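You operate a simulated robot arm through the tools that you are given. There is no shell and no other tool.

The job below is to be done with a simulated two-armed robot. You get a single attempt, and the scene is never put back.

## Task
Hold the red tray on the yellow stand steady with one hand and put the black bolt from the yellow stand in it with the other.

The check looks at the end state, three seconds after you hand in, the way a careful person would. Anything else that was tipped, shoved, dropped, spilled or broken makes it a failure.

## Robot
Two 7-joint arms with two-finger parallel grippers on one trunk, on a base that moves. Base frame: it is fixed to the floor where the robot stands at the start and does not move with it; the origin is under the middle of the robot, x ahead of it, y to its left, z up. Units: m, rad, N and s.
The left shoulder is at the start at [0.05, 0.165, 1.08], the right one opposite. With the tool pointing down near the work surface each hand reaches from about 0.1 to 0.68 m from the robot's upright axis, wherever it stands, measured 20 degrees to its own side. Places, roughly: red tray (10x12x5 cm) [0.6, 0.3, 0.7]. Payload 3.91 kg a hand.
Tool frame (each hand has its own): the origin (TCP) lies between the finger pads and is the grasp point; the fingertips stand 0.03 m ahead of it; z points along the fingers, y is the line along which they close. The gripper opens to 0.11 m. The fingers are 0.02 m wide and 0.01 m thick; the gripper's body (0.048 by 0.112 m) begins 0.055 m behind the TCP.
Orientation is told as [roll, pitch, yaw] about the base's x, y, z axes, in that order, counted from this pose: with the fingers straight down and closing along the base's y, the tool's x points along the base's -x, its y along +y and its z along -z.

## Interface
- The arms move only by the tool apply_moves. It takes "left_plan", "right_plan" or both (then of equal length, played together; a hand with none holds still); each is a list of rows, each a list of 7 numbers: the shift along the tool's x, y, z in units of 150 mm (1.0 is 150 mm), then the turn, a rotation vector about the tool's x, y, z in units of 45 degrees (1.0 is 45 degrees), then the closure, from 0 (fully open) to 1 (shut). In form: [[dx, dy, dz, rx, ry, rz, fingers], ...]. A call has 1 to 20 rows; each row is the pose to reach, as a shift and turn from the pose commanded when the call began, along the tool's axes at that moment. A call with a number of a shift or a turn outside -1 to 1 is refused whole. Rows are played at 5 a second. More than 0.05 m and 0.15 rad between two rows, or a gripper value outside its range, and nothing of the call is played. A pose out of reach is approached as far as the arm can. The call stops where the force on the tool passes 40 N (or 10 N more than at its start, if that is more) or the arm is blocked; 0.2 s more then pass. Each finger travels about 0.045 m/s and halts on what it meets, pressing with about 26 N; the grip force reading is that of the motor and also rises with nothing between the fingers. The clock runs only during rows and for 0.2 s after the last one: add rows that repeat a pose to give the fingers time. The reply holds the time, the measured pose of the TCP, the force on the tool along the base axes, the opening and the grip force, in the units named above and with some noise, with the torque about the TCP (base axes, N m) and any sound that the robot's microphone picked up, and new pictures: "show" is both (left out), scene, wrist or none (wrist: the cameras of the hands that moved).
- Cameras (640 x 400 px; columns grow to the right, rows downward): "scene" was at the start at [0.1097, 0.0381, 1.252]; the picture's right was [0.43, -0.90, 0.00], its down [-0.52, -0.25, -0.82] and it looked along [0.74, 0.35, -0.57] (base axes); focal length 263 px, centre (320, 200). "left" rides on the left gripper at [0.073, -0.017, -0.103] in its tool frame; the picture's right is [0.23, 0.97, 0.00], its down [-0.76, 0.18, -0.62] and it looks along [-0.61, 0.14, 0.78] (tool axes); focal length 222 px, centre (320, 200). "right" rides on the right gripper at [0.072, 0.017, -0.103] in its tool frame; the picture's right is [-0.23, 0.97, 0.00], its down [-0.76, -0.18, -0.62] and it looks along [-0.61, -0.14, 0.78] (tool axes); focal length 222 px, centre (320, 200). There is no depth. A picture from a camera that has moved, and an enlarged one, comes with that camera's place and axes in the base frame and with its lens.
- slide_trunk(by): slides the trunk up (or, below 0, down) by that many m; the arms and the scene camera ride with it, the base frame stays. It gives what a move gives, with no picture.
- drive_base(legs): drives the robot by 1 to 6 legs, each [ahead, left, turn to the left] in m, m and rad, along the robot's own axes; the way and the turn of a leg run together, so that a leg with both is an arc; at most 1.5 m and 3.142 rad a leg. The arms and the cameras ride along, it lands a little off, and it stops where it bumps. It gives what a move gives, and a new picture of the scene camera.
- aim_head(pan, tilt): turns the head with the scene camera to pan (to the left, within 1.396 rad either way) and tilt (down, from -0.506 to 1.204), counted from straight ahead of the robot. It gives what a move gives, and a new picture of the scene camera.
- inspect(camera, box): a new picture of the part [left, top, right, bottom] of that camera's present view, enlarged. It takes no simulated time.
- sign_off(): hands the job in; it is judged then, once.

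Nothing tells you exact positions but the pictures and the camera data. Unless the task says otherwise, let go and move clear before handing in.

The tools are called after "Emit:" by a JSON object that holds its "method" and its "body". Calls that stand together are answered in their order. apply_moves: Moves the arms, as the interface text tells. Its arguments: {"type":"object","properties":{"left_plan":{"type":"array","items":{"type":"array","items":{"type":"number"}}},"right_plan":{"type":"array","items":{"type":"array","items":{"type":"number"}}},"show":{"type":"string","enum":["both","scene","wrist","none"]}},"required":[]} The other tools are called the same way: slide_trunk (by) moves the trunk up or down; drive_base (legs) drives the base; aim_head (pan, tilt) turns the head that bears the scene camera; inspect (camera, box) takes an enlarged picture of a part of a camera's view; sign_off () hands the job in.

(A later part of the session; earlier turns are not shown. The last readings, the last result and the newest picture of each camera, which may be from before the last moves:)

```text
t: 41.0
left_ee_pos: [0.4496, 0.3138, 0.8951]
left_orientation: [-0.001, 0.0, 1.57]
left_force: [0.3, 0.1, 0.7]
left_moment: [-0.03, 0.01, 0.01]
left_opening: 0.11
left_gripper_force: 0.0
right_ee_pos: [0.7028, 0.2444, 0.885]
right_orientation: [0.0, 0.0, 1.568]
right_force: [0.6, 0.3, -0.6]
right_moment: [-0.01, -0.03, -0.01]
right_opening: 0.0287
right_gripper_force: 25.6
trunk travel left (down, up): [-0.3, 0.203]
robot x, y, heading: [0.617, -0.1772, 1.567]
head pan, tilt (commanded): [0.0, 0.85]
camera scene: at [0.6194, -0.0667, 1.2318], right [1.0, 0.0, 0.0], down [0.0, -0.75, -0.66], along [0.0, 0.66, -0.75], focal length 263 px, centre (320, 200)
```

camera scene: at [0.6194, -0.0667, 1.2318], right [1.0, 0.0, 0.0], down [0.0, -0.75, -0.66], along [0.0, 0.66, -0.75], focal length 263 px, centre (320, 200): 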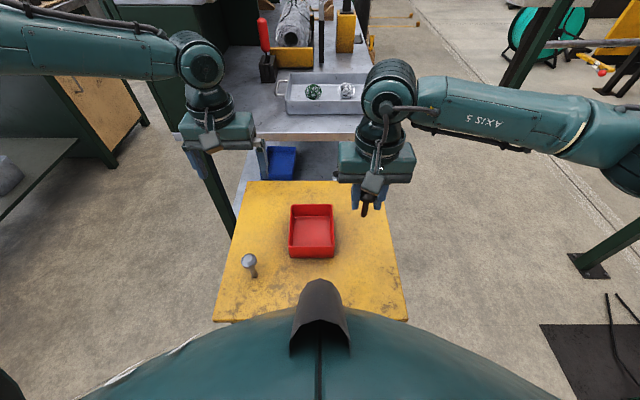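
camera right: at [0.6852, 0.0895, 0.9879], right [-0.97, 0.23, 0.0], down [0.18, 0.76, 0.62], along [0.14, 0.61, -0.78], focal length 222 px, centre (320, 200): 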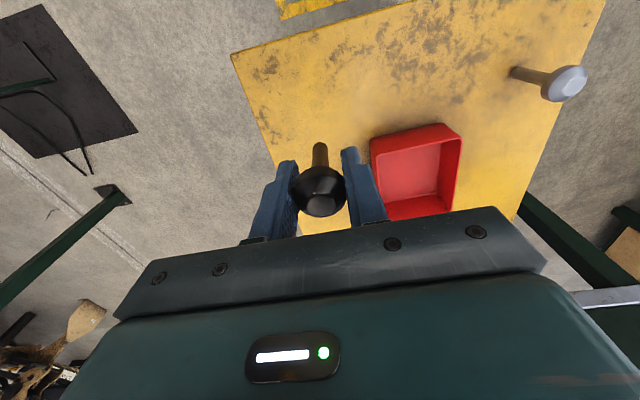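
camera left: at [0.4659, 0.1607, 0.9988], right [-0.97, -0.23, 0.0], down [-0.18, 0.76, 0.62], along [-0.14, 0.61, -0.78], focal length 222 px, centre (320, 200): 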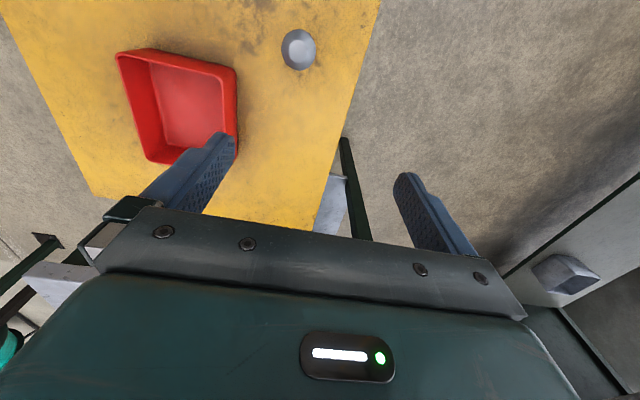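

I'm now closer, with the left hand at (0.45, 0.314). I'll move it toward the tray wall in modest steps and see whether the arm follows.

Emit:
{"method": "apply_moves", "body": {"left_plan": [[0, -0.1, 0, 0, 0, 0, 0], [0, -0.2, 0, 0, 0, 0, 0], [0, -0.33, 0, 0, 0, 0, 0], [0, -0.33, 0, 0, 0, 0, 0]], "show": "wrist"}}

```text
t: 42.0
left_ee_pos: [0.4704, 0.2933, 0.9065]
left_orientation: [-0.001, -0.001, 1.571]
left_force: [-0.6, -0.4, -0.2]
left_moment: [0.01, 0.0, 0.01]
left_opening: 0.1101
left_gripper_force: 0.0
left hand out of reach, approached as far as the arm can: row 1, 2, 3, 4
right_ee_pos: [0.7025, 0.2426, 0.8849]
right_orientation: [0.0, 0.0, 1.569]
right_force: [0.0, -0.2, -0.5]
right_moment: [-0.03, 0.04, 0.01]
right_opening: 0.0289
right_gripper_force: 25.9
trunk travel left (down, up): [-0.3, 0.203]
robot x, y, heading: [0.6156, -0.1748, 1.575]
head pan, tilt (commanded): [0.0, 0.85]
camera left: at [0.4863, 0.2217, 1.0096], right [-0.97, -0.23, 0.0], down [-0.18, 0.76, 0.62], along [-0.14, 0.61, -0.78], focal length 222 px, centre (320, 200)
```

left: 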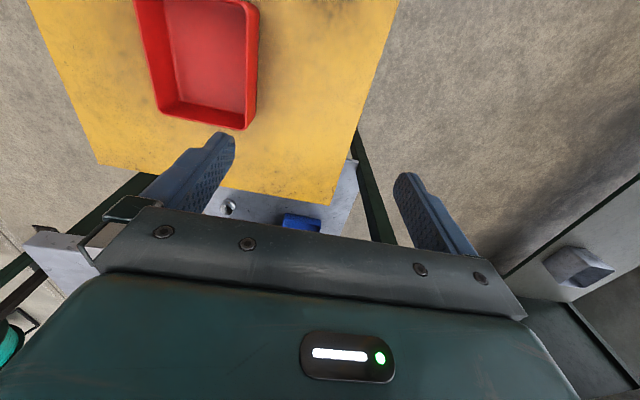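

The arm slides sideways instead of following, which looks like a joint limit. I'll look at the left arm's posture to understand it.

Emit:
{"method": "aim_head", "body": {"pan": 1.0, "tilt": 0.4}}

Emit:
{"method": "aim_head", "body": {"pan": -0.9, "tilt": 0.4}}

```text
t: 43.3
left_ee_pos: [0.4695, 0.2925, 0.9064]
left_orientation: [0.001, -0.003, 1.571]
left_force: [-0.1, 0.4, -0.6]
left_moment: [0.0, -0.01, 0.01]
left_opening: 0.1101
left_gripper_force: 0.0
right_ee_pos: [0.7032, 0.2434, 0.8845]
right_orientation: [0.001, -0.001, 1.569]
right_force: [-0.4, -0.1, -0.3]
right_moment: [-0.03, -0.01, -0.02]
right_opening: 0.0288
right_gripper_force: 26.2
trunk travel left (down, up): [-0.3, 0.203]
robot x, y, heading: [0.6148, -0.1768, 1.569]
head pan, tilt (commanded): [1.0, 0.4]
camera scene: at [0.5415, -0.0953, 1.271], right [0.54, 0.84, 0.0], down [0.33, -0.21, -0.92], along [-0.77, 0.5, -0.39], focal length 263 px, centre (320, 200)
```

scene: 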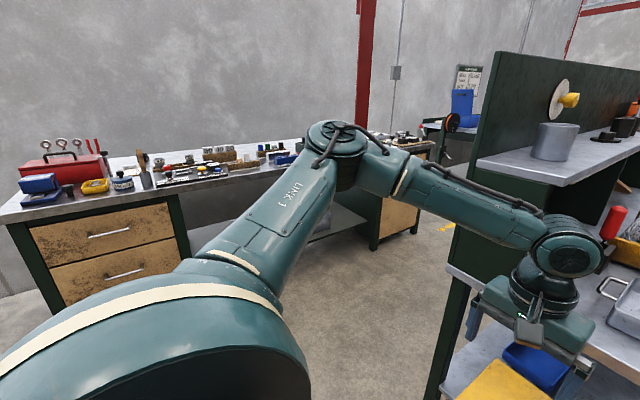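

```text
t: 45.1
left_ee_pos: [0.4692, 0.2935, 0.9057]
left_orientation: [-0.002, -0.001, 1.571]
left_force: [0.9, 0.9, -1.0]
left_moment: [0.02, -0.04, 0.0]
left_opening: 0.1101
left_gripper_force: 0.1
right_ee_pos: [0.7022, 0.2427, 0.8855]
right_orientation: [0.001, 0.0, 1.569]
right_force: [-0.2, -1.0, 0.3]
right_moment: [0.02, 0.01, 0.03]
right_opening: 0.029
right_gripper_force: 25.9
trunk travel left (down, up): [-0.3, 0.203]
robot x, y, heading: [0.6196, -0.1719, 1.569]
head pan, tilt (commanded): [-0.901, 0.4]
camera scene: at [0.6919, -0.088, 1.271], right [0.62, -0.78, 0.0], down [-0.31, -0.24, -0.92], along [0.72, 0.57, -0.39], focal length 263 px, centre (320, 200)
```

scene: 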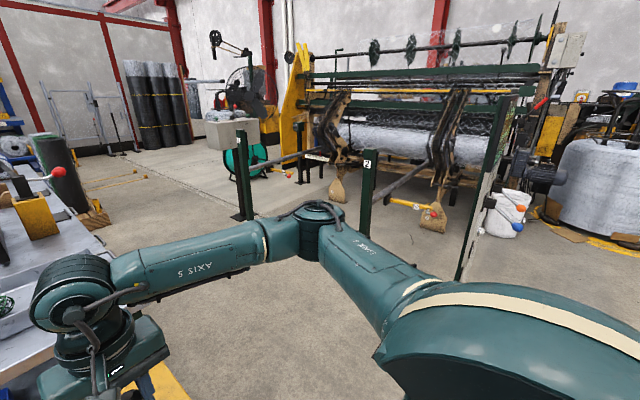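

The left elbow has drifted higher than the right one, so the arm seems stuck in a poor posture. I'll back the left hand off to an easy region, go down there, and then come in lower, the way the right arm did.

Emit:
{"method": "apply_moves", "body": {"left_plan": [[0.15, 0.13, 0, 0, 0, 0, 0], [0.3, 0.26, 0, 0, 0, 0, 0], [0.45, 0.4, 0, 0, 0, 0, 0], [0.6, 0.53, 0, 0, 0, 0, 0], [0.75, 0.66, 0, 0, 0, 0, 0], [0.75, 0.66, 0.15, 0, 0, 0, 0], [0.75, 0.66, 0.3, 0, 0, 0, 0], [0.75, 0.66, 0.4, 0, 0, 0, 0], [0.75, 0.66, 0.4, 0, 0, 0, 0]], "show": "none"}}

Emit:
{"method": "aim_head", "body": {"pan": 0.6, "tilt": 0.6}}

```text
t: 47.1
left_ee_pos: [0.3725, 0.1807, 0.8436]
left_orientation: [0.001, -0.002, 1.571]
left_force: [0.7, 0.1, 0.1]
left_moment: [0.0, 0.01, -0.02]
left_opening: 0.1098
left_gripper_force: 0.1
right_ee_pos: [0.7028, 0.2419, 0.8856]
right_orientation: [0.0, 0.0, 1.569]
right_force: [0.7, 0.2, 0.2]
right_moment: [0.02, -0.01, 0.0]
right_opening: 0.0289
right_gripper_force: 25.5
trunk travel left (down, up): [-0.3, 0.203]
robot x, y, heading: [0.6172, -0.1745, 1.572]
head pan, tilt (commanded): [-0.901, 0.4]
```

```text
t: 48.8
left_ee_pos: [0.3725, 0.1802, 0.8445]
left_orientation: [-0.001, -0.002, 1.571]
left_force: [0.9, -0.5, 0.2]
left_moment: [-0.03, -0.03, -0.01]
left_opening: 0.11
left_gripper_force: 0.0
right_ee_pos: [0.7032, 0.2428, 0.8864]
right_orientation: [0.001, 0.002, 1.569]
right_force: [0.2, 0.6, -0.8]
right_moment: [0.0, 0.0, 0.04]
right_opening: 0.029
right_gripper_force: 25.8
trunk travel left (down, up): [-0.3, 0.203]
robot x, y, heading: [0.6165, -0.1763, 1.567]
head pan, tilt (commanded): [0.6, 0.6]
camera scene: at [0.5695, -0.0725, 1.2528], right [0.83, 0.56, 0.0], down [0.32, -0.47, -0.83], along [-0.47, 0.68, -0.56], focal length 263 px, centre (320, 200)
```

scene: 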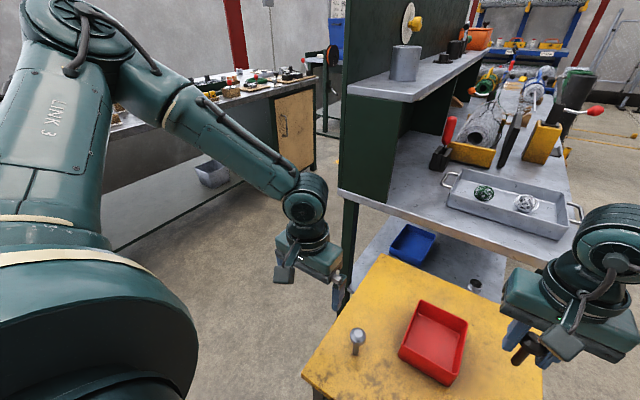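

Backing off worked and the hand is at (0.373, 0.180, 0.844) with no complaint. I'll now move it to the right at this height, still above the grey bolt's head, before moving forward.

Emit:
{"method": "apply_moves", "body": {"left_plan": [[0, -0.15, 0, 0, 0, 0, 0], [0, -0.3, 0, 0, 0, 0, 0], [0, -0.45, 0, 0, 0, 0, 0], [0, -0.6, 0, 0, 0, 0, 0], [0, -0.75, 0, 0, 0, 0, 0], [0, -0.9, 0, 0, 0, 0, 0], [0, -0.9, 0, 0, 0, 0, 0]], "show": "scene"}}

```text
t: 50.4
left_ee_pos: [0.497, 0.1775, 0.8497]
left_orientation: [-0.001, -0.003, 1.57]
left_force: [0.6, -0.7, -0.5]
left_moment: [0.0, -0.01, -0.01]
left_opening: 0.1099
left_gripper_force: 0.0
left hand out of reach, approached as far as the arm can: row 6, 7
right_ee_pos: [0.7024, 0.2437, 0.8851]
right_orientation: [0.001, 0.0, 1.569]
right_force: [0.5, 0.1, -1.2]
right_moment: [-0.03, 0.02, 0.01]
right_opening: 0.0288
right_gripper_force: 26.3
trunk travel left (down, up): [-0.3, 0.203]
robot x, y, heading: [0.6202, -0.1742, 1.568]
head pan, tilt (commanded): [0.6, 0.6]
camera scene: at [0.5694, -0.0724, 1.2528], right [0.83, 0.56, 0.0], down [0.32, -0.47, -0.82], along [-0.47, 0.68, -0.57], focal length 263 px, centre (320, 200)
```

scene: 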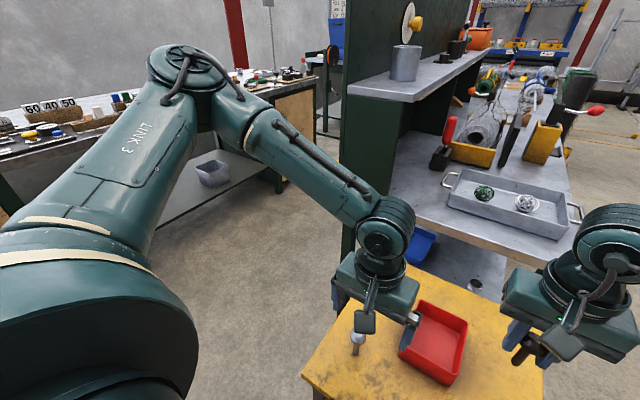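

The arm stops again, this time near 0.12 m left of my centreline. I'll test whether turning the hand slightly about its own axis releases the limiting joint.

Emit:
{"method": "apply_moves", "body": {"left_plan": [[0, 0, 0, 0, 0, 0.15, 0], [0, 0, 0, 0, 0, 0.3, 0], [0, -0.05, 0, 0, 0, 0.45, 0], [0, -0.1, 0, 0, 0, 0.6, 0], [0, -0.15, 0, 0, 0, 0.6, 0], [0, -0.2, 0, 0, 0, 0.6, 0]], "show": "none"}}

```text
t: 51.8
left_ee_pos: [0.5006, 0.1759, 0.8565]
left_orientation: [0.001, -0.001, 1.098]
left_force: [-0.8, -0.6, 0.2]
left_moment: [0.0, -0.01, 0.03]
left_opening: 0.1099
left_gripper_force: 0.1
left hand out of reach, approached as far as the arm can: row 3, 4, 5, 6
right_ee_pos: [0.7024, 0.2437, 0.885]
right_orientation: [-0.001, -0.001, 1.569]
right_force: [0.5, -0.6, 0.1]
right_moment: [-0.03, -0.01, 0.0]
right_opening: 0.0287
right_gripper_force: 25.5
trunk travel left (down, up): [-0.3, 0.203]
robot x, y, heading: [0.6156, -0.1757, 1.569]
head pan, tilt (commanded): [0.6, 0.6]
```

Turning the hand didn't help, but the arm keeps drifting upward, so the limit seems to ease with height. I'll raise the left hand to z ≈ 1.0 and square it up again, and shift the right hand with the bolt aside over the stand's right edge to make room.

Emit:
{"method": "apply_moves", "body": {"left_plan": [[0, 0, -0.1, 0, 0, -0.08, 0], [0, 0, -0.2, 0, 0, -0.16, 0], [0, 0, -0.35, 0, 0, -0.26, 0], [0, 0, -0.5, 0, 0, -0.36, 0], [0, 0, -0.65, 0, 0, -0.46, 0], [0, 0, -0.8, 0, 0, -0.54, 0], [0, 0, -0.95, 0, 0, -0.6, 0], [0, 0, -0.95, 0, 0, -0.6, 0]], "right_plan": [[0.06, -0.07, 0, 0, 0, 0, 1], [0.12, -0.14, 0, 0, 0, 0, 1], [0.18, -0.21, 0, 0, 0, 0, 1], [0.24, -0.28, 0, 0, 0, 0, 1], [0.3, -0.35, 0, 0, 0, 0, 1], [0.36, -0.42, 0, 0, 0, 0, 1], [0.4, -0.467, 0, 0, 0, 0, 1], [0.4, -0.467, 0, 0, 0, 0, 1]], "show": "scene"}}

```text
t: 53.5
left_ee_pos: [0.4995, 0.1737, 1.0002]
left_orientation: [0.0, -0.002, 1.574]
left_force: [0.0, 0.1, -0.8]
left_moment: [0.02, 0.01, 0.01]
left_opening: 0.1099
left_gripper_force: 0.0
right_ee_pos: [0.7743, 0.1821, 0.8843]
right_orientation: [0.0, -0.001, 1.572]
right_force: [0.5, 0.2, -0.9]
right_moment: [-0.02, 0.01, 0.01]
right_opening: 0.0288
right_gripper_force: 25.7
trunk travel left (down, up): [-0.3, 0.203]
robot x, y, heading: [0.6164, -0.1777, 1.567]
head pan, tilt (commanded): [0.6, 0.6]
camera scene: at [0.5694, -0.0725, 1.2528], right [0.83, 0.56, 0.0], down [0.32, -0.47, -0.83], along [-0.47, 0.68, -0.56], focal length 263 px, centre (320, 200)
```

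scene: 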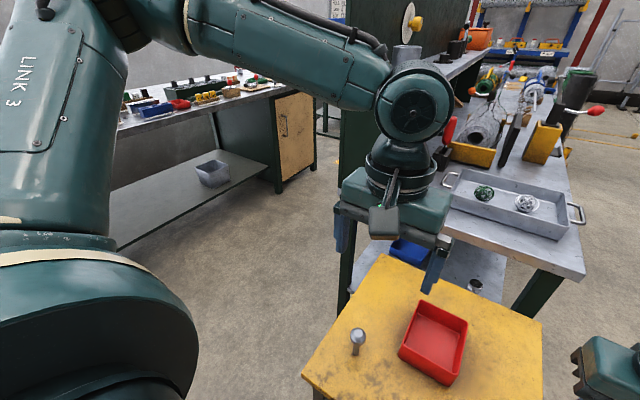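

The left hand is up at (0.50, 0.174, 1.0) and the right hand is out of the way. I'll move the left hand right and forward at this height.

Emit:
{"method": "apply_moves", "body": {"left_plan": [[-0.1, -0.1, 0, 0, 0, 0, 0], [-0.2, -0.2, 0, 0, 0, 0, 0], [-0.3, -0.3, 0, 0, 0, 0, 0], [-0.4, -0.4, 0, 0, 0, 0, 0], [-0.5, -0.5, 0, 0, 0, 0, 0], [-0.6, -0.55, 0, 0, 0, 0, 0], [-0.7, -0.55, 0, 0, 0, 0, 0], [-0.7, -0.55, 0, 0, 0, 0, 0]], "show": "scene"}}

```text
t: 55.4
left_ee_pos: [0.512, 0.2442, 1.0009]
left_orientation: [-0.002, -0.002, 1.571]
left_force: [-0.5, 0.3, 0.9]
left_moment: [0.01, -0.03, -0.04]
left_opening: 0.1101
left_gripper_force: 0.2
left hand out of reach, approached as far as the arm can: row 2, 3, 4, 5, 6, 7, 8
right_ee_pos: [0.7739, 0.1829, 0.8855]
right_orientation: [0.001, 0.001, 1.568]
right_force: [-0.3, -0.5, -0.2]
right_moment: [0.0, -0.03, -0.02]
right_opening: 0.029
right_gripper_force: 26.2
trunk travel left (down, up): [-0.3, 0.203]
robot x, y, heading: [0.6163, -0.1744, 1.565]
head pan, tilt (commanded): [0.6, 0.6]
camera scene: at [0.5694, -0.0725, 1.2528], right [0.83, 0.56, 0.0], down [0.32, -0.47, -0.82], along [-0.47, 0.68, -0.57], focal length 263 px, centre (320, 200)
```

scene: 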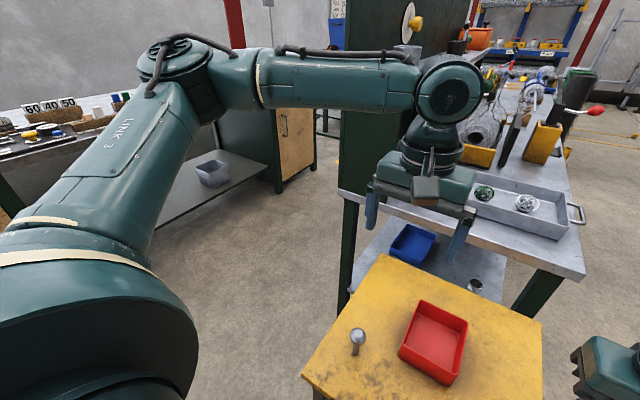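

The shoulder won't let the left elbow come further in, so a straight-down hand can't reach that wall. Instead I'll turn the left hand 90° and lean it to the left, so its fingers close across the tray's far wall. That keeps the wrist well to the left and leaves room for the right hand.

Emit:
{"method": "apply_moves", "body": {"left_plan": [[0, 0.04, 0, 0, 0, 0.16, 0], [0, 0.08, 0, 0, 0, 0.32, 0], [0, 0.12, 0, 0, 0, 0.48, 0], [0, 0.16, 0, 0, 0, 0.64, 0], [0, 0.2, 0, 0, 0, 0.8, 0], [0, 0.25, 0, 0, 0, 0.96, 0], [0, 0.3, 0, 0, 0, 1.0, 0], [0, 0.3, 0, 0, 0, 1.0, 0]], "show": "none"}}

```text
t: 57.1
left_ee_pos: [0.4651, 0.2427, 0.9999]
left_orientation: [-0.001, -0.001, 0.782]
left_force: [0.0, 0.0, 0.2]
left_moment: [0.02, 0.0, 0.01]
left_opening: 0.1101
left_gripper_force: 0.1
right_ee_pos: [0.7747, 0.184, 0.8859]
right_orientation: [0.001, 0.0, 1.569]
right_force: [1.0, 0.2, 0.4]
right_moment: [0.0, 0.02, 0.03]
right_opening: 0.0286
right_gripper_force: 25.9
trunk travel left (down, up): [-0.3, 0.203]
robot x, y, heading: [0.6154, -0.1751, 1.568]
head pan, tilt (commanded): [0.6, 0.6]
```

That turn worked without hitting a limit. I'll do the second 45° so the fingers close along the base's y axis.

Emit:
{"method": "apply_moves", "body": {"left_plan": [[0, 0, 0, 0, 0, 0.16, 0], [0, 0, 0, 0, 0, 0.32, 0], [0, 0, 0, 0, 0, 0.48, 0], [0, 0, 0, 0, 0, 0.64, 0], [0, 0, 0, 0, 0, 0.8, 0], [0, 0, 0, 0, 0, 0.96, 0], [0, 0, 0, 0, 0, 0.995, 0], [0, 0, 0, 0, 0, 0.995, 0]], "show": "both"}}

```text
t: 59.0
left_ee_pos: [0.4663, 0.2417, 0.9998]
left_orientation: [0.001, 0.0, 0.003]
left_force: [1.0, -0.8, 1.5]
left_moment: [0.0, 0.0, 0.04]
left_opening: 0.1099
left_gripper_force: 0.1
right_ee_pos: [0.7733, 0.182, 0.8863]
right_orientation: [0.0, -0.001, 1.569]
right_force: [0.1, -1.8, -0.8]
right_moment: [0.02, 0.0, -0.03]
right_opening: 0.0288
right_gripper_force: 26.3
trunk travel left (down, up): [-0.3, 0.203]
robot x, y, heading: [0.6189, -0.1776, 1.575]
head pan, tilt (commanded): [0.6, 0.6]
camera scene: at [0.5695, -0.0725, 1.2528], right [0.83, 0.56, 0.0], down [0.32, -0.47, -0.83], along [-0.47, 0.68, -0.56], focal length 263 px, centre (320, 200)
camera left: at [0.3936, 0.2258, 1.1044], right [-0.23, 0.97, 0.0], down [0.76, 0.18, 0.62], along [0.61, 0.14, -0.78], focal length 222 px, centre (320, 200)
```

scene: 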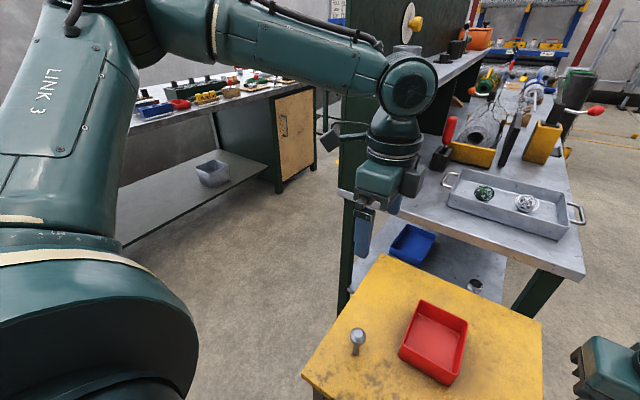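
left: 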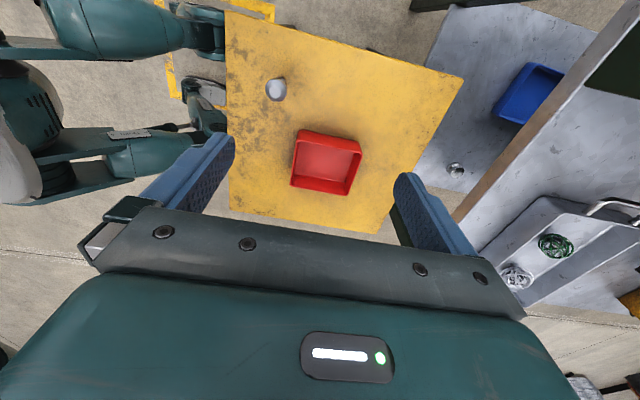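

The left hand now closes along y and its camera sees the whole stand. I'll lean it 40° to the left while moving the fingertips toward the far wall, still high.

Emit:
{"method": "apply_moves", "body": {"left_plan": [[-0.08, 0.07, 0.05, 0, -0.11, 0, 0], [-0.17, 0.15, 0.12, 0, -0.22, 0, 0], [-0.26, 0.22, 0.2, 0, -0.33, 0, 0], [-0.35, 0.3, 0.27, 0, -0.44, 0, 0], [-0.43, 0.37, 0.34, 0, -0.55, 0, 0], [-0.52, 0.45, 0.4, 0, -0.66, 0, 0], [-0.6, 0.53, 0.47, 0, -0.77, 0, 0], [-0.69, 0.6, 0.53, 0, -0.89, 0, 0], [-0.69, 0.6, 0.53, 0, -0.89, 0, 0]], "show": "both"}}

```text
t: 61.0
left_ee_pos: [0.5594, 0.3229, 0.9273]
left_orientation: [0.002, -0.701, 0.005]
left_force: [0.0, 0.8, 0.2]
left_moment: [0.01, -0.03, -0.01]
left_opening: 0.11
left_gripper_force: 0.0
left hand out of reach, approached as far as the arm can: row 7, 8, 9
right_ee_pos: [0.7739, 0.1825, 0.8836]
right_orientation: [0.0, 0.0, 1.568]
right_force: [-0.1, 0.0, -1.1]
right_moment: [0.01, 0.03, -0.03]
right_opening: 0.0288
right_gripper_force: 25.8
trunk travel left (down, up): [-0.3, 0.203]
robot x, y, heading: [0.6183, -0.1752, 1.569]
head pan, tilt (commanded): [0.6, 0.6]
camera scene: at [0.5695, -0.0725, 1.2528], right [0.83, 0.56, 0.0], down [0.32, -0.47, -0.83], along [-0.47, 0.68, -0.56], focal length 263 px, centre (320, 200)
camera left: at [0.4363, 0.3063, 0.961], right [-0.18, 0.97, -0.14], down [0.18, 0.18, 0.97], along [0.97, 0.15, -0.21], focal length 222 px, centre (320, 200)
```

scene: 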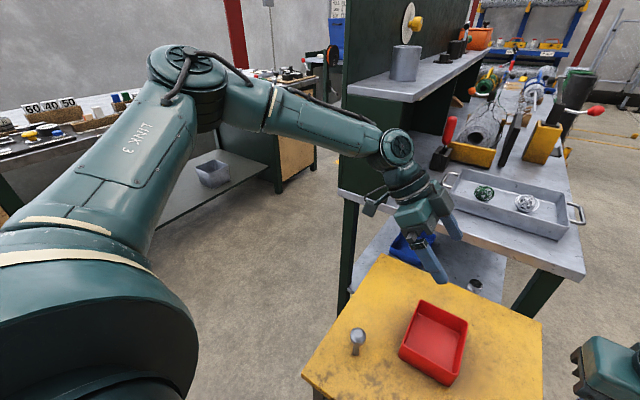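
left: 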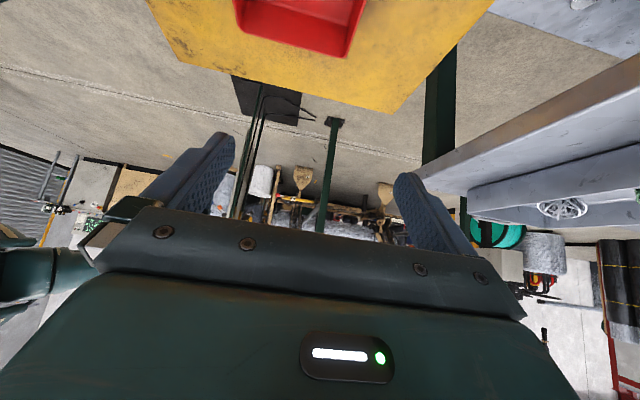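

The hand is nearly where I want it, just too high and about 1.5 cm short. Since the arm dislikes reaching low here, I'll lower the trunk and nudge the base instead. First I'll raise the right hand with the bolt and turn it 90° so it can later lean to the right, mirroring the left hand.

Emit:
{"method": "apply_moves", "body": {"right_plan": [[0, 0, -0.12, 0, 0, -0.1, 1], [0, 0, -0.24, 0, 0, -0.22, 1], [0, 0, -0.36, 0, 0, -0.34, 1], [0, 0, -0.48, 0, 0, -0.48, 1], [0, 0, -0.6, 0, 0, -0.62, 1], [0, 0, -0.72, 0, 0, -0.76, 1], [0, 0, -0.84, 0, 0, -0.9, 1], [0, 0, -0.93, 0, 0, -1.0, 1], [0, 0, -0.93, 0, 0, -1.0, 1]], "show": "none"}}

Emit:
{"method": "apply_moves", "body": {"right_plan": [[0, 0, 0, 0, 0, -0.15, 1], [0, 0, 0, 0, 0, -0.3, 1], [0, 0, 0, 0, 0, -0.45, 1], [0, 0, 0, 0, 0, -0.6, 1], [0, 0, 0, 0, 0, -0.75, 1], [0, 0, 0, 0, 0, -0.9, 1], [0, 0, 0, 0, 0, -1.0, 1], [0, 0, 0, 0, 0, -1.0, 1]], "show": "both"}}

```text
t: 63.0
left_ee_pos: [0.5587, 0.3227, 0.9299]
left_orientation: [0.002, -0.7, 0.002]
left_force: [-0.3, 0.1, -0.3]
left_moment: [0.04, 0.02, 0.0]
left_opening: 0.1102
left_gripper_force: 0.1
right_ee_pos: [0.7724, 0.1822, 1.0248]
right_orientation: [-0.001, 0.0, 2.357]
right_force: [-0.2, 0.5, -0.9]
right_moment: [0.0, 0.0, -0.02]
right_opening: 0.0291
right_gripper_force: 26.0
trunk travel left (down, up): [-0.3, 0.203]
robot x, y, heading: [0.617, -0.1787, 1.568]
head pan, tilt (commanded): [0.6, 0.6]
```

```text
t: 64.8
left_ee_pos: [0.5587, 0.3226, 0.9299]
left_orientation: [0.002, -0.7, 0.003]
left_force: [0.6, 0.2, -0.1]
left_moment: [-0.02, -0.01, -0.01]
left_opening: 0.11
left_gripper_force: 0.1
right_ee_pos: [0.7382, 0.1256, 1.0226]
right_orientation: [0.001, -0.002, 3.14]
right_force: [0.5, -0.2, -0.8]
right_moment: [0.03, -0.03, 0.01]
right_opening: 0.0289
right_gripper_force: 26.2
right hand out of reach, approached as far as the arm can: row 5, 6, 7, 8
trunk travel left (down, up): [-0.3, 0.203]
robot x, y, heading: [0.6186, -0.1748, 1.567]
head pan, tilt (commanded): [0.6, 0.6]
camera scene: at [0.5695, -0.0725, 1.2528], right [0.83, 0.56, 0.0], down [0.32, -0.47, -0.83], along [-0.47, 0.68, -0.56], focal length 263 px, centre (320, 200)
camera right: at [0.8091, 0.1086, 1.1249], right [-0.23, -0.97, 0.0], down [-0.76, 0.18, 0.62], along [-0.61, 0.14, -0.78], focal length 222 px, centre (320, 200)
```

scene: 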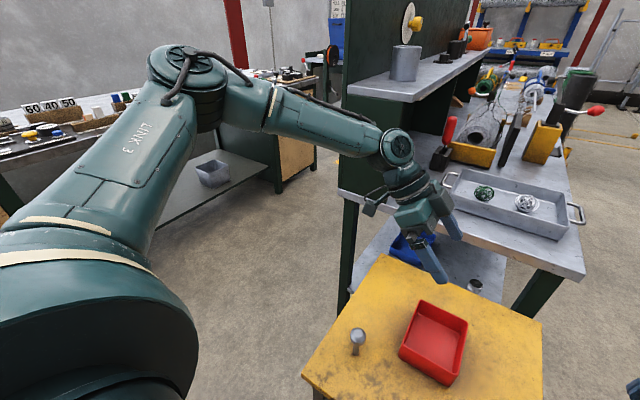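
right: 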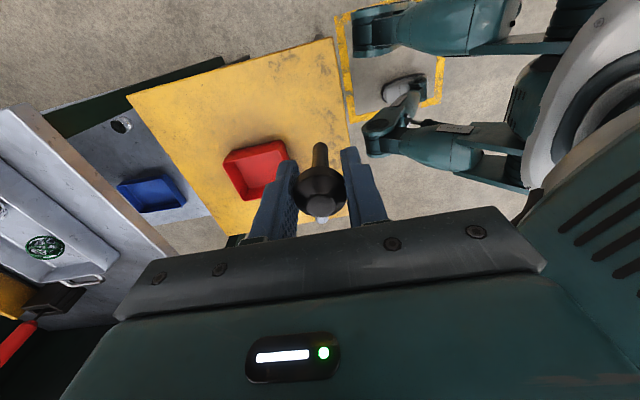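

The right hand hit a limit at the full 90° turn, but 45° was comfortable. Leaning diagonally right and back also suits dropping the bolt into the tray, so I'll go back to the 45° turn.

Emit:
{"method": "apply_moves", "body": {"right_plan": [[0.03, -0.05, 0, 0, 0, 0.15, 1], [0.07, -0.1, 0, 0, 0, 0.3, 1], [0.1, -0.16, 0, 0, 0, 0.45, 1], [0.14, -0.22, 0, 0, 0, 0.6, 1], [0.18, -0.28, 0, 0, 0, 0.75, 1], [0.21, -0.33, 0, 0, 0, 0.9, 1], [0.233, -0.367, 0, 0, 0, 1.0, 1], [0.233, -0.367, 0, 0, 0, 1.0, 1]], "show": "wrist"}}

Emit:
{"method": "aim_head", "body": {"pan": 0.0, "tilt": 0.85}}

```text
t: 66.5
left_ee_pos: [0.5578, 0.3229, 0.9274]
left_orientation: [0.003, -0.701, 0.002]
left_force: [0.0, -0.1, 0.4]
left_moment: [-0.02, 0.01, 0.03]
left_opening: 0.1098
left_gripper_force: 0.0
right_ee_pos: [0.7712, 0.1813, 1.0247]
right_orientation: [-0.001, 0.0, 2.353]
right_force: [0.8, -0.5, -1.4]
right_moment: [-0.02, 0.0, 0.0]
right_opening: 0.0287
right_gripper_force: 26.3
trunk travel left (down, up): [-0.3, 0.203]
robot x, y, heading: [0.6169, -0.1757, 1.566]
head pan, tilt (commanded): [0.6, 0.6]
camera right: at [0.8096, 0.1182, 1.1264], right [-0.85, -0.53, 0.0], down [-0.41, 0.67, 0.62], along [-0.33, 0.53, -0.78], focal length 222 px, centre (320, 200)
```

right: 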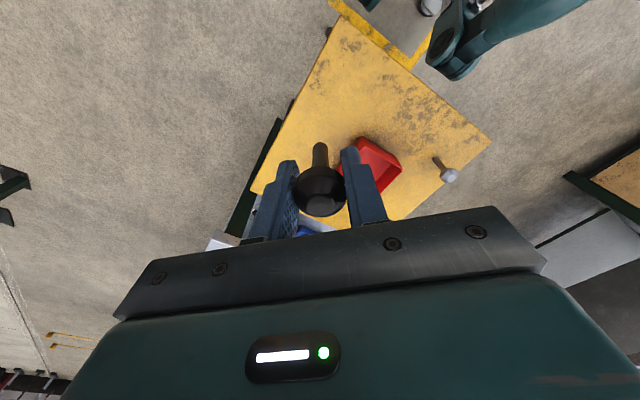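

```text
t: 67.5
left_ee_pos: [0.5579, 0.3228, 0.9286]
left_orientation: [0.001, -0.7, 0.004]
left_force: [0.3, -0.5, -0.5]
left_moment: [-0.01, 0.0, 0.0]
left_opening: 0.1102
left_gripper_force: 0.1
right_ee_pos: [0.7714, 0.1808, 1.0245]
right_orientation: [-0.001, 0.001, 2.355]
right_force: [0.1, 0.5, -1.7]
right_moment: [0.02, 0.0, -0.01]
right_opening: 0.0288
right_gripper_force: 25.9
trunk travel left (down, up): [-0.3, 0.203]
robot x, y, heading: [0.6189, -0.1767, 1.571]
head pan, tilt (commanded): [0.0, 0.85]
camera scene: at [0.6193, -0.0673, 1.2319], right [1.0, 0.0, 0.0], down [0.0, -0.75, -0.66], along [0.0, 0.66, -0.75], focal length 263 px, centre (320, 200)
```

scene: 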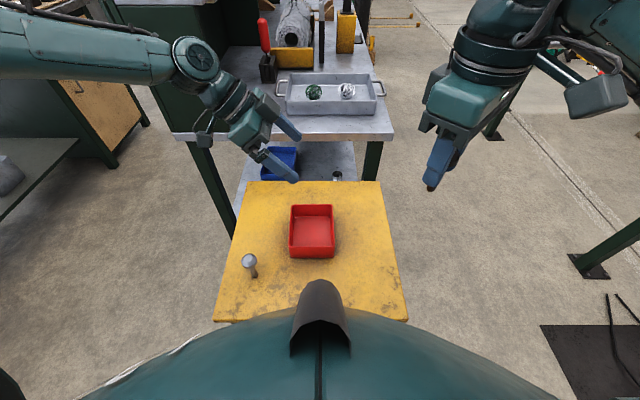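

Both hands are now leaning outward and clear. I'll nudge the base 3 cm forward and 3 cm right, then lower the trunk by 10 cm and check.

Emit:
{"method": "drive_base", "body": {"legs": [[0.03, -0.03, 0]]}}

Emit:
{"method": "slide_trunk", "body": {"by": -0.1}}

Emit:
{"method": "aim_head", "body": {"pan": 0.0, "tilt": 0.8}}

```text
t: 68.5
left_ee_pos: [0.5701, 0.3325, 0.9284]
left_orientation: [0.002, -0.699, 0.01]
left_force: [-0.5, -0.1, -0.7]
left_moment: [-0.03, -0.01, 0.02]
left_opening: 0.11
left_gripper_force: 0.1
right_ee_pos: [0.7832, 0.1929, 1.0224]
right_orientation: [0.002, 0.002, 2.362]
right_force: [0.9, 0.8, -1.7]
right_moment: [0.01, 0.03, 0.04]
right_opening: 0.0286
right_gripper_force: 26.3
trunk travel left (down, up): [-0.3, 0.203]
robot x, y, heading: [0.6314, -0.1644, 1.58]
head pan, tilt (commanded): [0.0, 0.85]
stopped in leg 1: the robot was blocked; the commanded pose is now the measured one
camera scene: at [0.6323, -0.0571, 1.2319], right [1.0, 0.01, 0.0], down [0.0, -0.75, -0.66], along [0.0, 0.66, -0.75], focal length 263 px, centre (320, 200)
```

scene: 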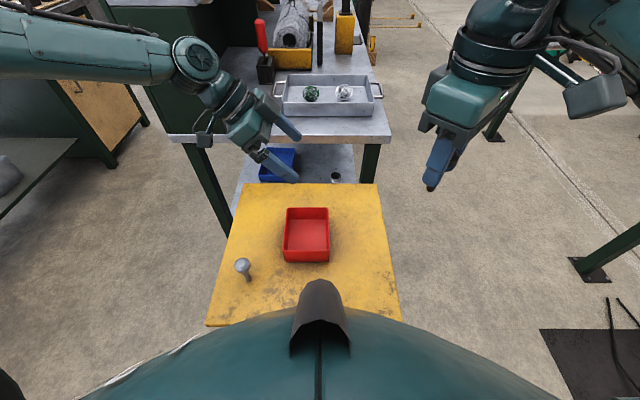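

```text
t: 69.8
left_ee_pos: [0.5701, 0.3326, 0.8273]
left_orientation: [0.002, -0.701, 0.012]
left_force: [-0.3, 0.3, 0.3]
left_moment: [-0.02, 0.0, -0.01]
left_opening: 0.1099
left_gripper_force: 0.2
right_ee_pos: [0.7834, 0.1928, 0.923]
right_orientation: [0.001, 0.001, 2.361]
right_force: [0.3, 0.4, -1.0]
right_moment: [0.01, -0.03, 0.02]
right_opening: 0.0289
right_gripper_force: 26.0
trunk travel left (down, up): [-0.2, 0.303]
robot x, y, heading: [0.6339, -0.1652, 1.582]
head pan, tilt (commanded): [0.0, 0.85]
```

```text
t: 70.5
left_ee_pos: [0.5694, 0.3332, 0.8278]
left_orientation: [0.003, -0.7, 0.011]
left_force: [0.2, 0.0, -0.4]
left_moment: [-0.04, 0.0, 0.01]
left_opening: 0.1103
left_gripper_force: 0.1
right_ee_pos: [0.7833, 0.1923, 0.9242]
right_orientation: [0.0, 0.003, 2.36]
right_force: [-0.3, 0.7, -0.9]
right_moment: [-0.03, 0.02, 0.02]
right_opening: 0.0288
right_gripper_force: 26.5
trunk travel left (down, up): [-0.2, 0.303]
robot x, y, heading: [0.6334, -0.1652, 1.575]
head pan, tilt (commanded): [0.0, 0.799]
camera scene: at [0.6324, -0.0546, 1.1359], right [1.0, 0.01, 0.0], down [0.0, -0.72, -0.7], along [0.0, 0.7, -0.72], focal length 263 px, centre (320, 200)
```

scene: 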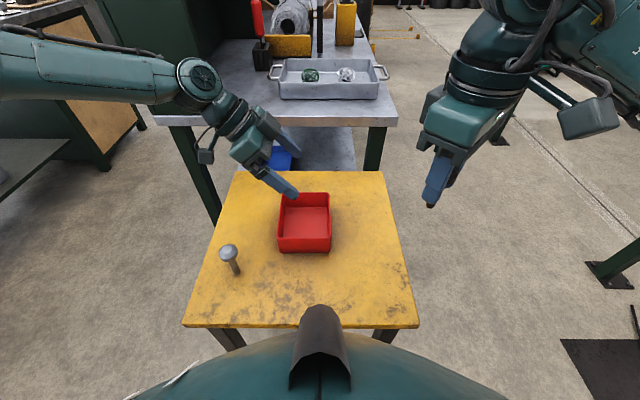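

The base reported being blocked after about 1 cm, so I need to check whether the stand or anything on it was disturbed. I'll measure it in an enlarged view.

Emit:
{"method": "inspect", "body": {"camera": "scene", "box": [170, 160, 430, 340]}}

Emit:
{"method": "inspect", "body": {"camera": "right", "box": [240, 0, 560, 220]}}

```text
2.22 times, centred on (300, 250) of scene
camera zoom: at [0.6324, -0.0546, 1.1359], right [1.0, 0.01, 0.0], down [0.0, -0.72, -0.7], along [0.0, 0.7, -0.72], focal length 584 px, centre (364, 89)
```

zoom: 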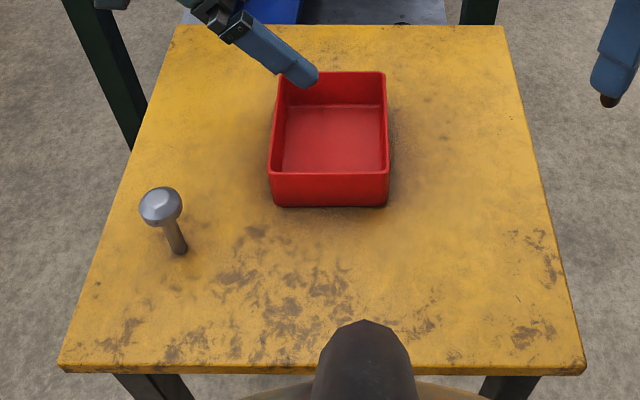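

```text
1.82 times, centred on (400, 110) of right
camera zoom: at [0.8213, 0.1301, 1.0261], right [-0.85, -0.53, 0.0], down [-0.42, 0.66, 0.62], along [-0.33, 0.53, -0.78], focal length 404 px, centre (174, 364)
```

zoom: 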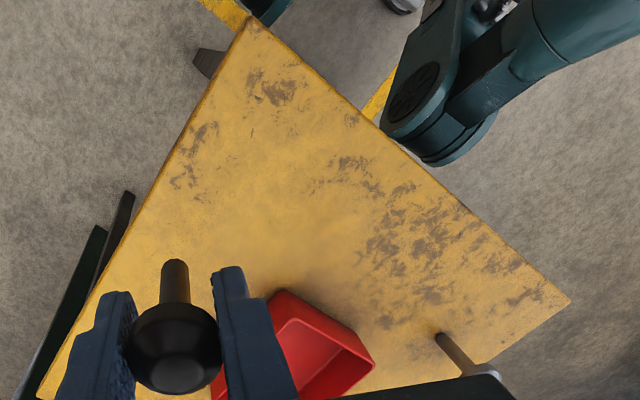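

The stand, tray and grey bolt measure the same as before, so nothing was disturbed. The robot's bent knees sit close to the stand's near legs, and something of the robot touched there. I'll tip the right hand back to look at the knees before lowering any further.

Emit:
{"method": "apply_moves", "body": {"right_plan": [[0, 0, 0, 0, 0.15, 0, 1], [0, 0, 0, 0, 0.3, 0, 1], [0, 0, 0, 0, 0.45, 0, 1], [0, 0, 0, 0, 0.6, 0, 1], [0, 0, 0, 0, 0.7, 0, 1]], "show": "wrist"}}

Emit:
{"method": "inspect", "body": {"camera": "right", "box": [230, 0, 550, 200]}}

```text
t: 71.7
left_ee_pos: [0.5688, 0.3327, 0.8283]
left_orientation: [0.002, -0.7, 0.01]
left_force: [-0.3, 0.1, 0.4]
left_moment: [0.01, -0.03, 0.01]
left_opening: 0.1102
left_gripper_force: 0.1
right_ee_pos: [0.7811, 0.1921, 0.924]
right_orientation: [0.003, 0.554, 2.362]
right_force: [0.4, -0.3, -1.2]
right_moment: [0.0, 0.03, 0.0]
right_opening: 0.0287
right_gripper_force: 26.2
trunk travel left (down, up): [-0.2, 0.303]
robot x, y, heading: [0.6323, -0.1636, 1.58]
head pan, tilt (commanded): [0.0, 0.799]
camera right: at [0.7747, 0.1757, 1.0487], right [-0.82, -0.56, -0.12], down [-0.57, 0.81, 0.13], along [0.02, 0.17, -0.98], focal length 222 px, centre (320, 200)
```

right: 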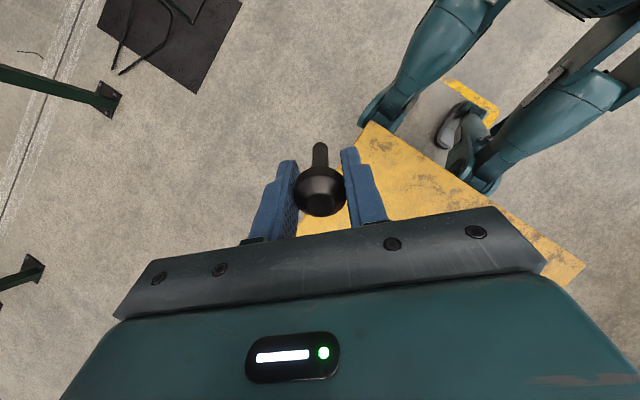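

```text
2.00 times, centred on (390, 100) of right
camera zoom: at [0.7747, 0.1757, 1.0487], right [-0.82, -0.56, -0.12], down [-0.57, 0.81, 0.13], along [0.02, 0.17, -0.98], focal length 444 px, centre (180, 400)
```

zoom: 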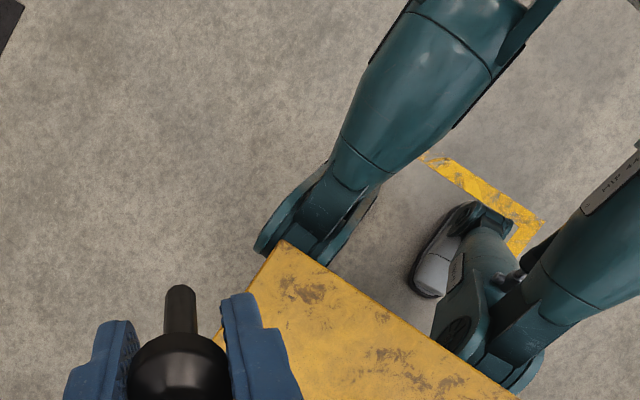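

I can see the right knee sitting just in front of the stand's near-right leg, which explains the block; the stand has not moved. I'll straighten the right hand, back away, then shift right so my knees straddle that leg instead of facing it. That also puts the tray in the left arm's comfortable zone.

Emit:
{"method": "apply_moves", "body": {"right_plan": [[0, 0, 0, 0, -0.15, 0, 1], [0, 0, 0, 0, -0.3, 0, 1], [0, 0, 0, 0, -0.45, 0, 1], [0, 0, 0, 0, -0.6, 0, 1], [0, 0, 0, 0, -0.7, 0, 1]], "show": "none"}}

Emit:
{"method": "drive_base", "body": {"legs": [[-0.07, 0, 0], [0, -0.08, -0.01]]}}

```text
t: 72.9
left_ee_pos: [0.5704, 0.3318, 0.8276]
left_orientation: [0.003, -0.701, 0.009]
left_force: [-0.4, 0.3, -1.0]
left_moment: [0.0, -0.03, 0.0]
left_opening: 0.1098
left_gripper_force: 0.0
right_ee_pos: [0.7824, 0.1929, 0.9243]
right_orientation: [-0.001, 0.001, 2.36]
right_force: [-1.1, 0.1, -0.7]
right_moment: [-0.01, 0.04, 0.0]
right_opening: 0.0287
right_gripper_force: 26.1
trunk travel left (down, up): [-0.2, 0.303]
robot x, y, heading: [0.6328, -0.1632, 1.574]
head pan, tilt (commanded): [0.0, 0.799]
```

```text
t: 74.9
left_ee_pos: [0.6552, 0.2636, 0.8283]
left_orientation: [0.002, -0.7, -0.001]
left_force: [-0.5, -0.4, 0.3]
left_moment: [0.0, -0.01, 0.01]
left_opening: 0.1099
left_gripper_force: 0.1
right_ee_pos: [0.8673, 0.1206, 0.9243]
right_orientation: [0.001, 0.001, 2.35]
right_force: [-0.4, 0.8, -1.7]
right_moment: [-0.01, 0.0, 0.0]
right_opening: 0.0286
right_gripper_force: 26.0
trunk travel left (down, up): [-0.2, 0.303]
robot x, y, heading: [0.7134, -0.2332, 1.569]
head pan, tilt (commanded): [0.0, 0.799]
camera scene: at [0.7147, -0.1245, 1.1359], right [1.0, 0.0, 0.0], down [0.0, -0.72, -0.7], along [0.0, 0.7, -0.72], focal length 263 px, centre (320, 200)
```

scene: 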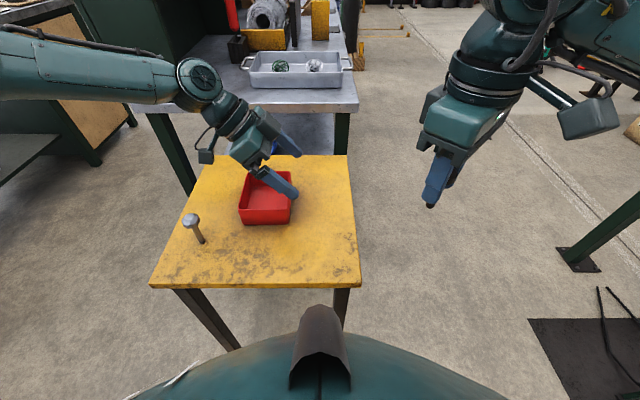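

I'm at (0.713, −0.233) with the knees now straddling the stand's right leg. I'll move forward 5 cm and watch for contact.

Emit:
{"method": "drive_base", "body": {"legs": [[0.05, 0, 0]]}}

```text
t: 75.8
left_ee_pos: [0.6553, 0.3122, 0.8284]
left_orientation: [0.001, -0.699, 0.001]
left_force: [0.4, -0.7, 0.7]
left_moment: [0.02, 0.01, 0.01]
left_opening: 0.1102
left_gripper_force: 0.2
right_ee_pos: [0.8661, 0.1698, 0.9251]
right_orientation: [-0.001, 0.0, 2.352]
right_force: [0.8, -0.2, -1.0]
right_moment: [0.0, 0.01, 0.01]
right_opening: 0.0285
right_gripper_force: 25.6
trunk travel left (down, up): [-0.2, 0.303]
robot x, y, heading: [0.7101, -0.1846, 1.569]
head pan, tilt (commanded): [0.0, 0.799]
camera scene: at [0.7146, -0.0757, 1.1359], right [1.0, 0.0, 0.0], down [0.0, -0.72, -0.7], along [0.0, 0.7, -0.72], focal length 263 px, centre (320, 200)
```

scene: 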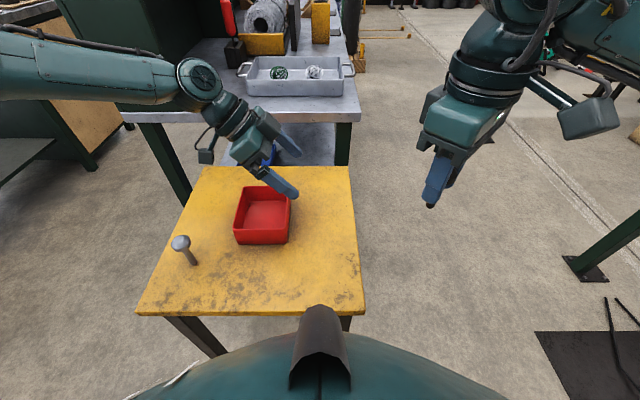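

The base moved freely this time. Now I'll bring the left hand back over the far wall of the tray at the same height.

Emit:
{"method": "apply_moves", "body": {"left_plan": [[0.08, 0.03, -0.07, 0, 0, 0, 0], [0.17, 0.06, -0.14, 0, 0, 0, 0], [0.26, 0.1, -0.22, 0, 0, 0, 0], [0.36, 0.14, -0.3, 0, 0, 0, 0], [0.449, 0.173, -0.378, 0, 0, 0, 0], [0.449, 0.173, -0.378, 0, 0, 0, 0]], "show": "both"}}

Emit:
{"method": "inspect", "body": {"camera": "scene", "box": [160, 120, 360, 260]}}

```text
t: 77.2
left_ee_pos: [0.5661, 0.3389, 0.8277]
left_orientation: [0.002, -0.7, 0.001]
left_force: [-0.3, 0.8, 1.0]
left_moment: [0.02, 0.0, 0.01]
left_opening: 0.1099
left_gripper_force: 0.1
right_ee_pos: [0.8677, 0.1705, 0.9249]
right_orientation: [-0.001, 0.002, 2.35]
right_force: [0.1, -0.7, -0.1]
right_moment: [0.04, -0.02, -0.02]
right_opening: 0.0287
right_gripper_force: 26.1
trunk travel left (down, up): [-0.2, 0.303]
robot x, y, heading: [0.7144, -0.184, 1.57]
head pan, tilt (commanded): [0.0, 0.799]
camera scene: at [0.7146, -0.0753, 1.1359], right [1.0, 0.0, 0.0], down [0.0, -0.72, -0.7], along [0.0, 0.7, -0.72], focal length 263 px, centre (320, 200)
camera left: at [0.4442, 0.3221, 0.8612], right [-0.18, 0.97, -0.14], down [0.18, 0.18, 0.97], along [0.97, 0.14, -0.21], focal length 222 px, centre (320, 200)
```

scene: 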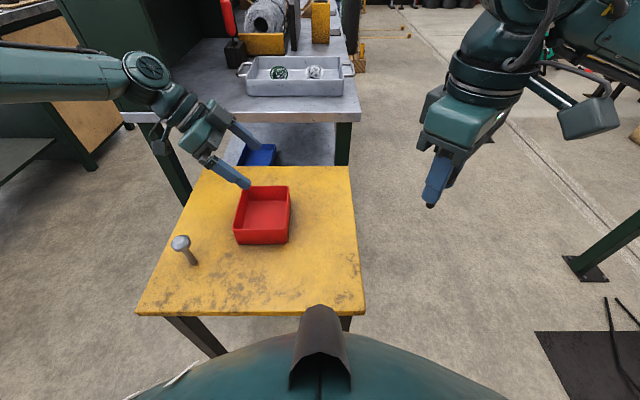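
left: 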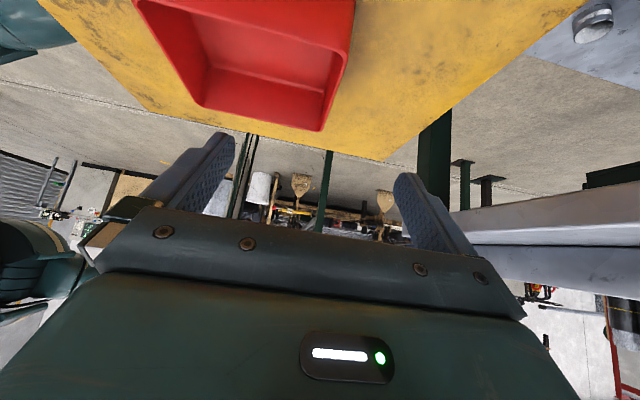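

```text
2.86 times, centred on (260, 190) of scene
camera zoom: at [0.7146, -0.0753, 1.1359], right [1.0, 0.0, 0.0], down [0.0, -0.72, -0.7], along [0.0, 0.7, -0.72], focal length 752 px, centre (491, 229)
```

zoom: 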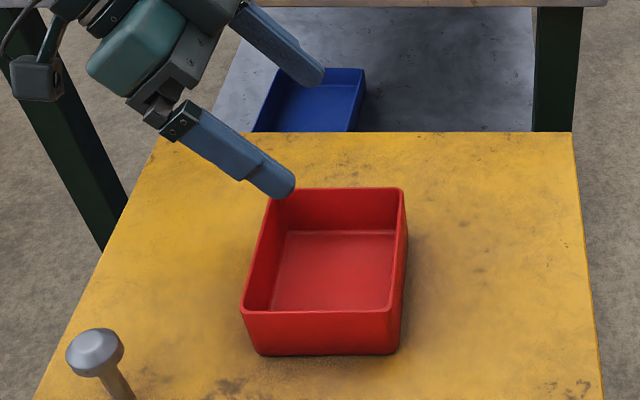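

The left arm now follows without trouble and is above the far wall. I'll zoom in with the left camera to find that wall's exact y before lowering the fingers astride it.

Emit:
{"method": "inspect", "body": {"camera": "left", "box": [130, 0, 450, 200]}}

```text
2.00 times, centred on (290, 100) of left
camera zoom: at [0.4442, 0.3221, 0.8612], right [-0.18, 0.97, -0.14], down [0.18, 0.18, 0.97], along [0.97, 0.14, -0.21], focal length 444 px, centre (380, 400)
```

zoom: 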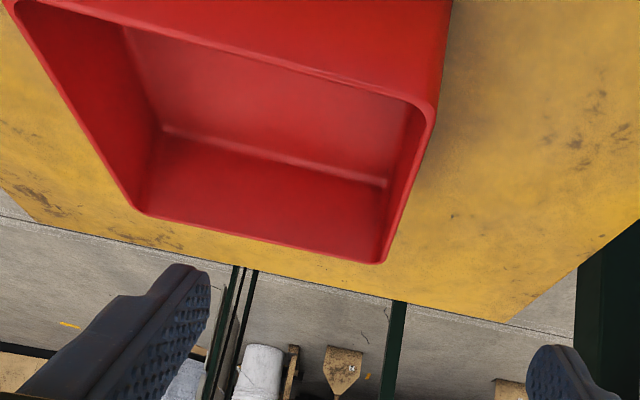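

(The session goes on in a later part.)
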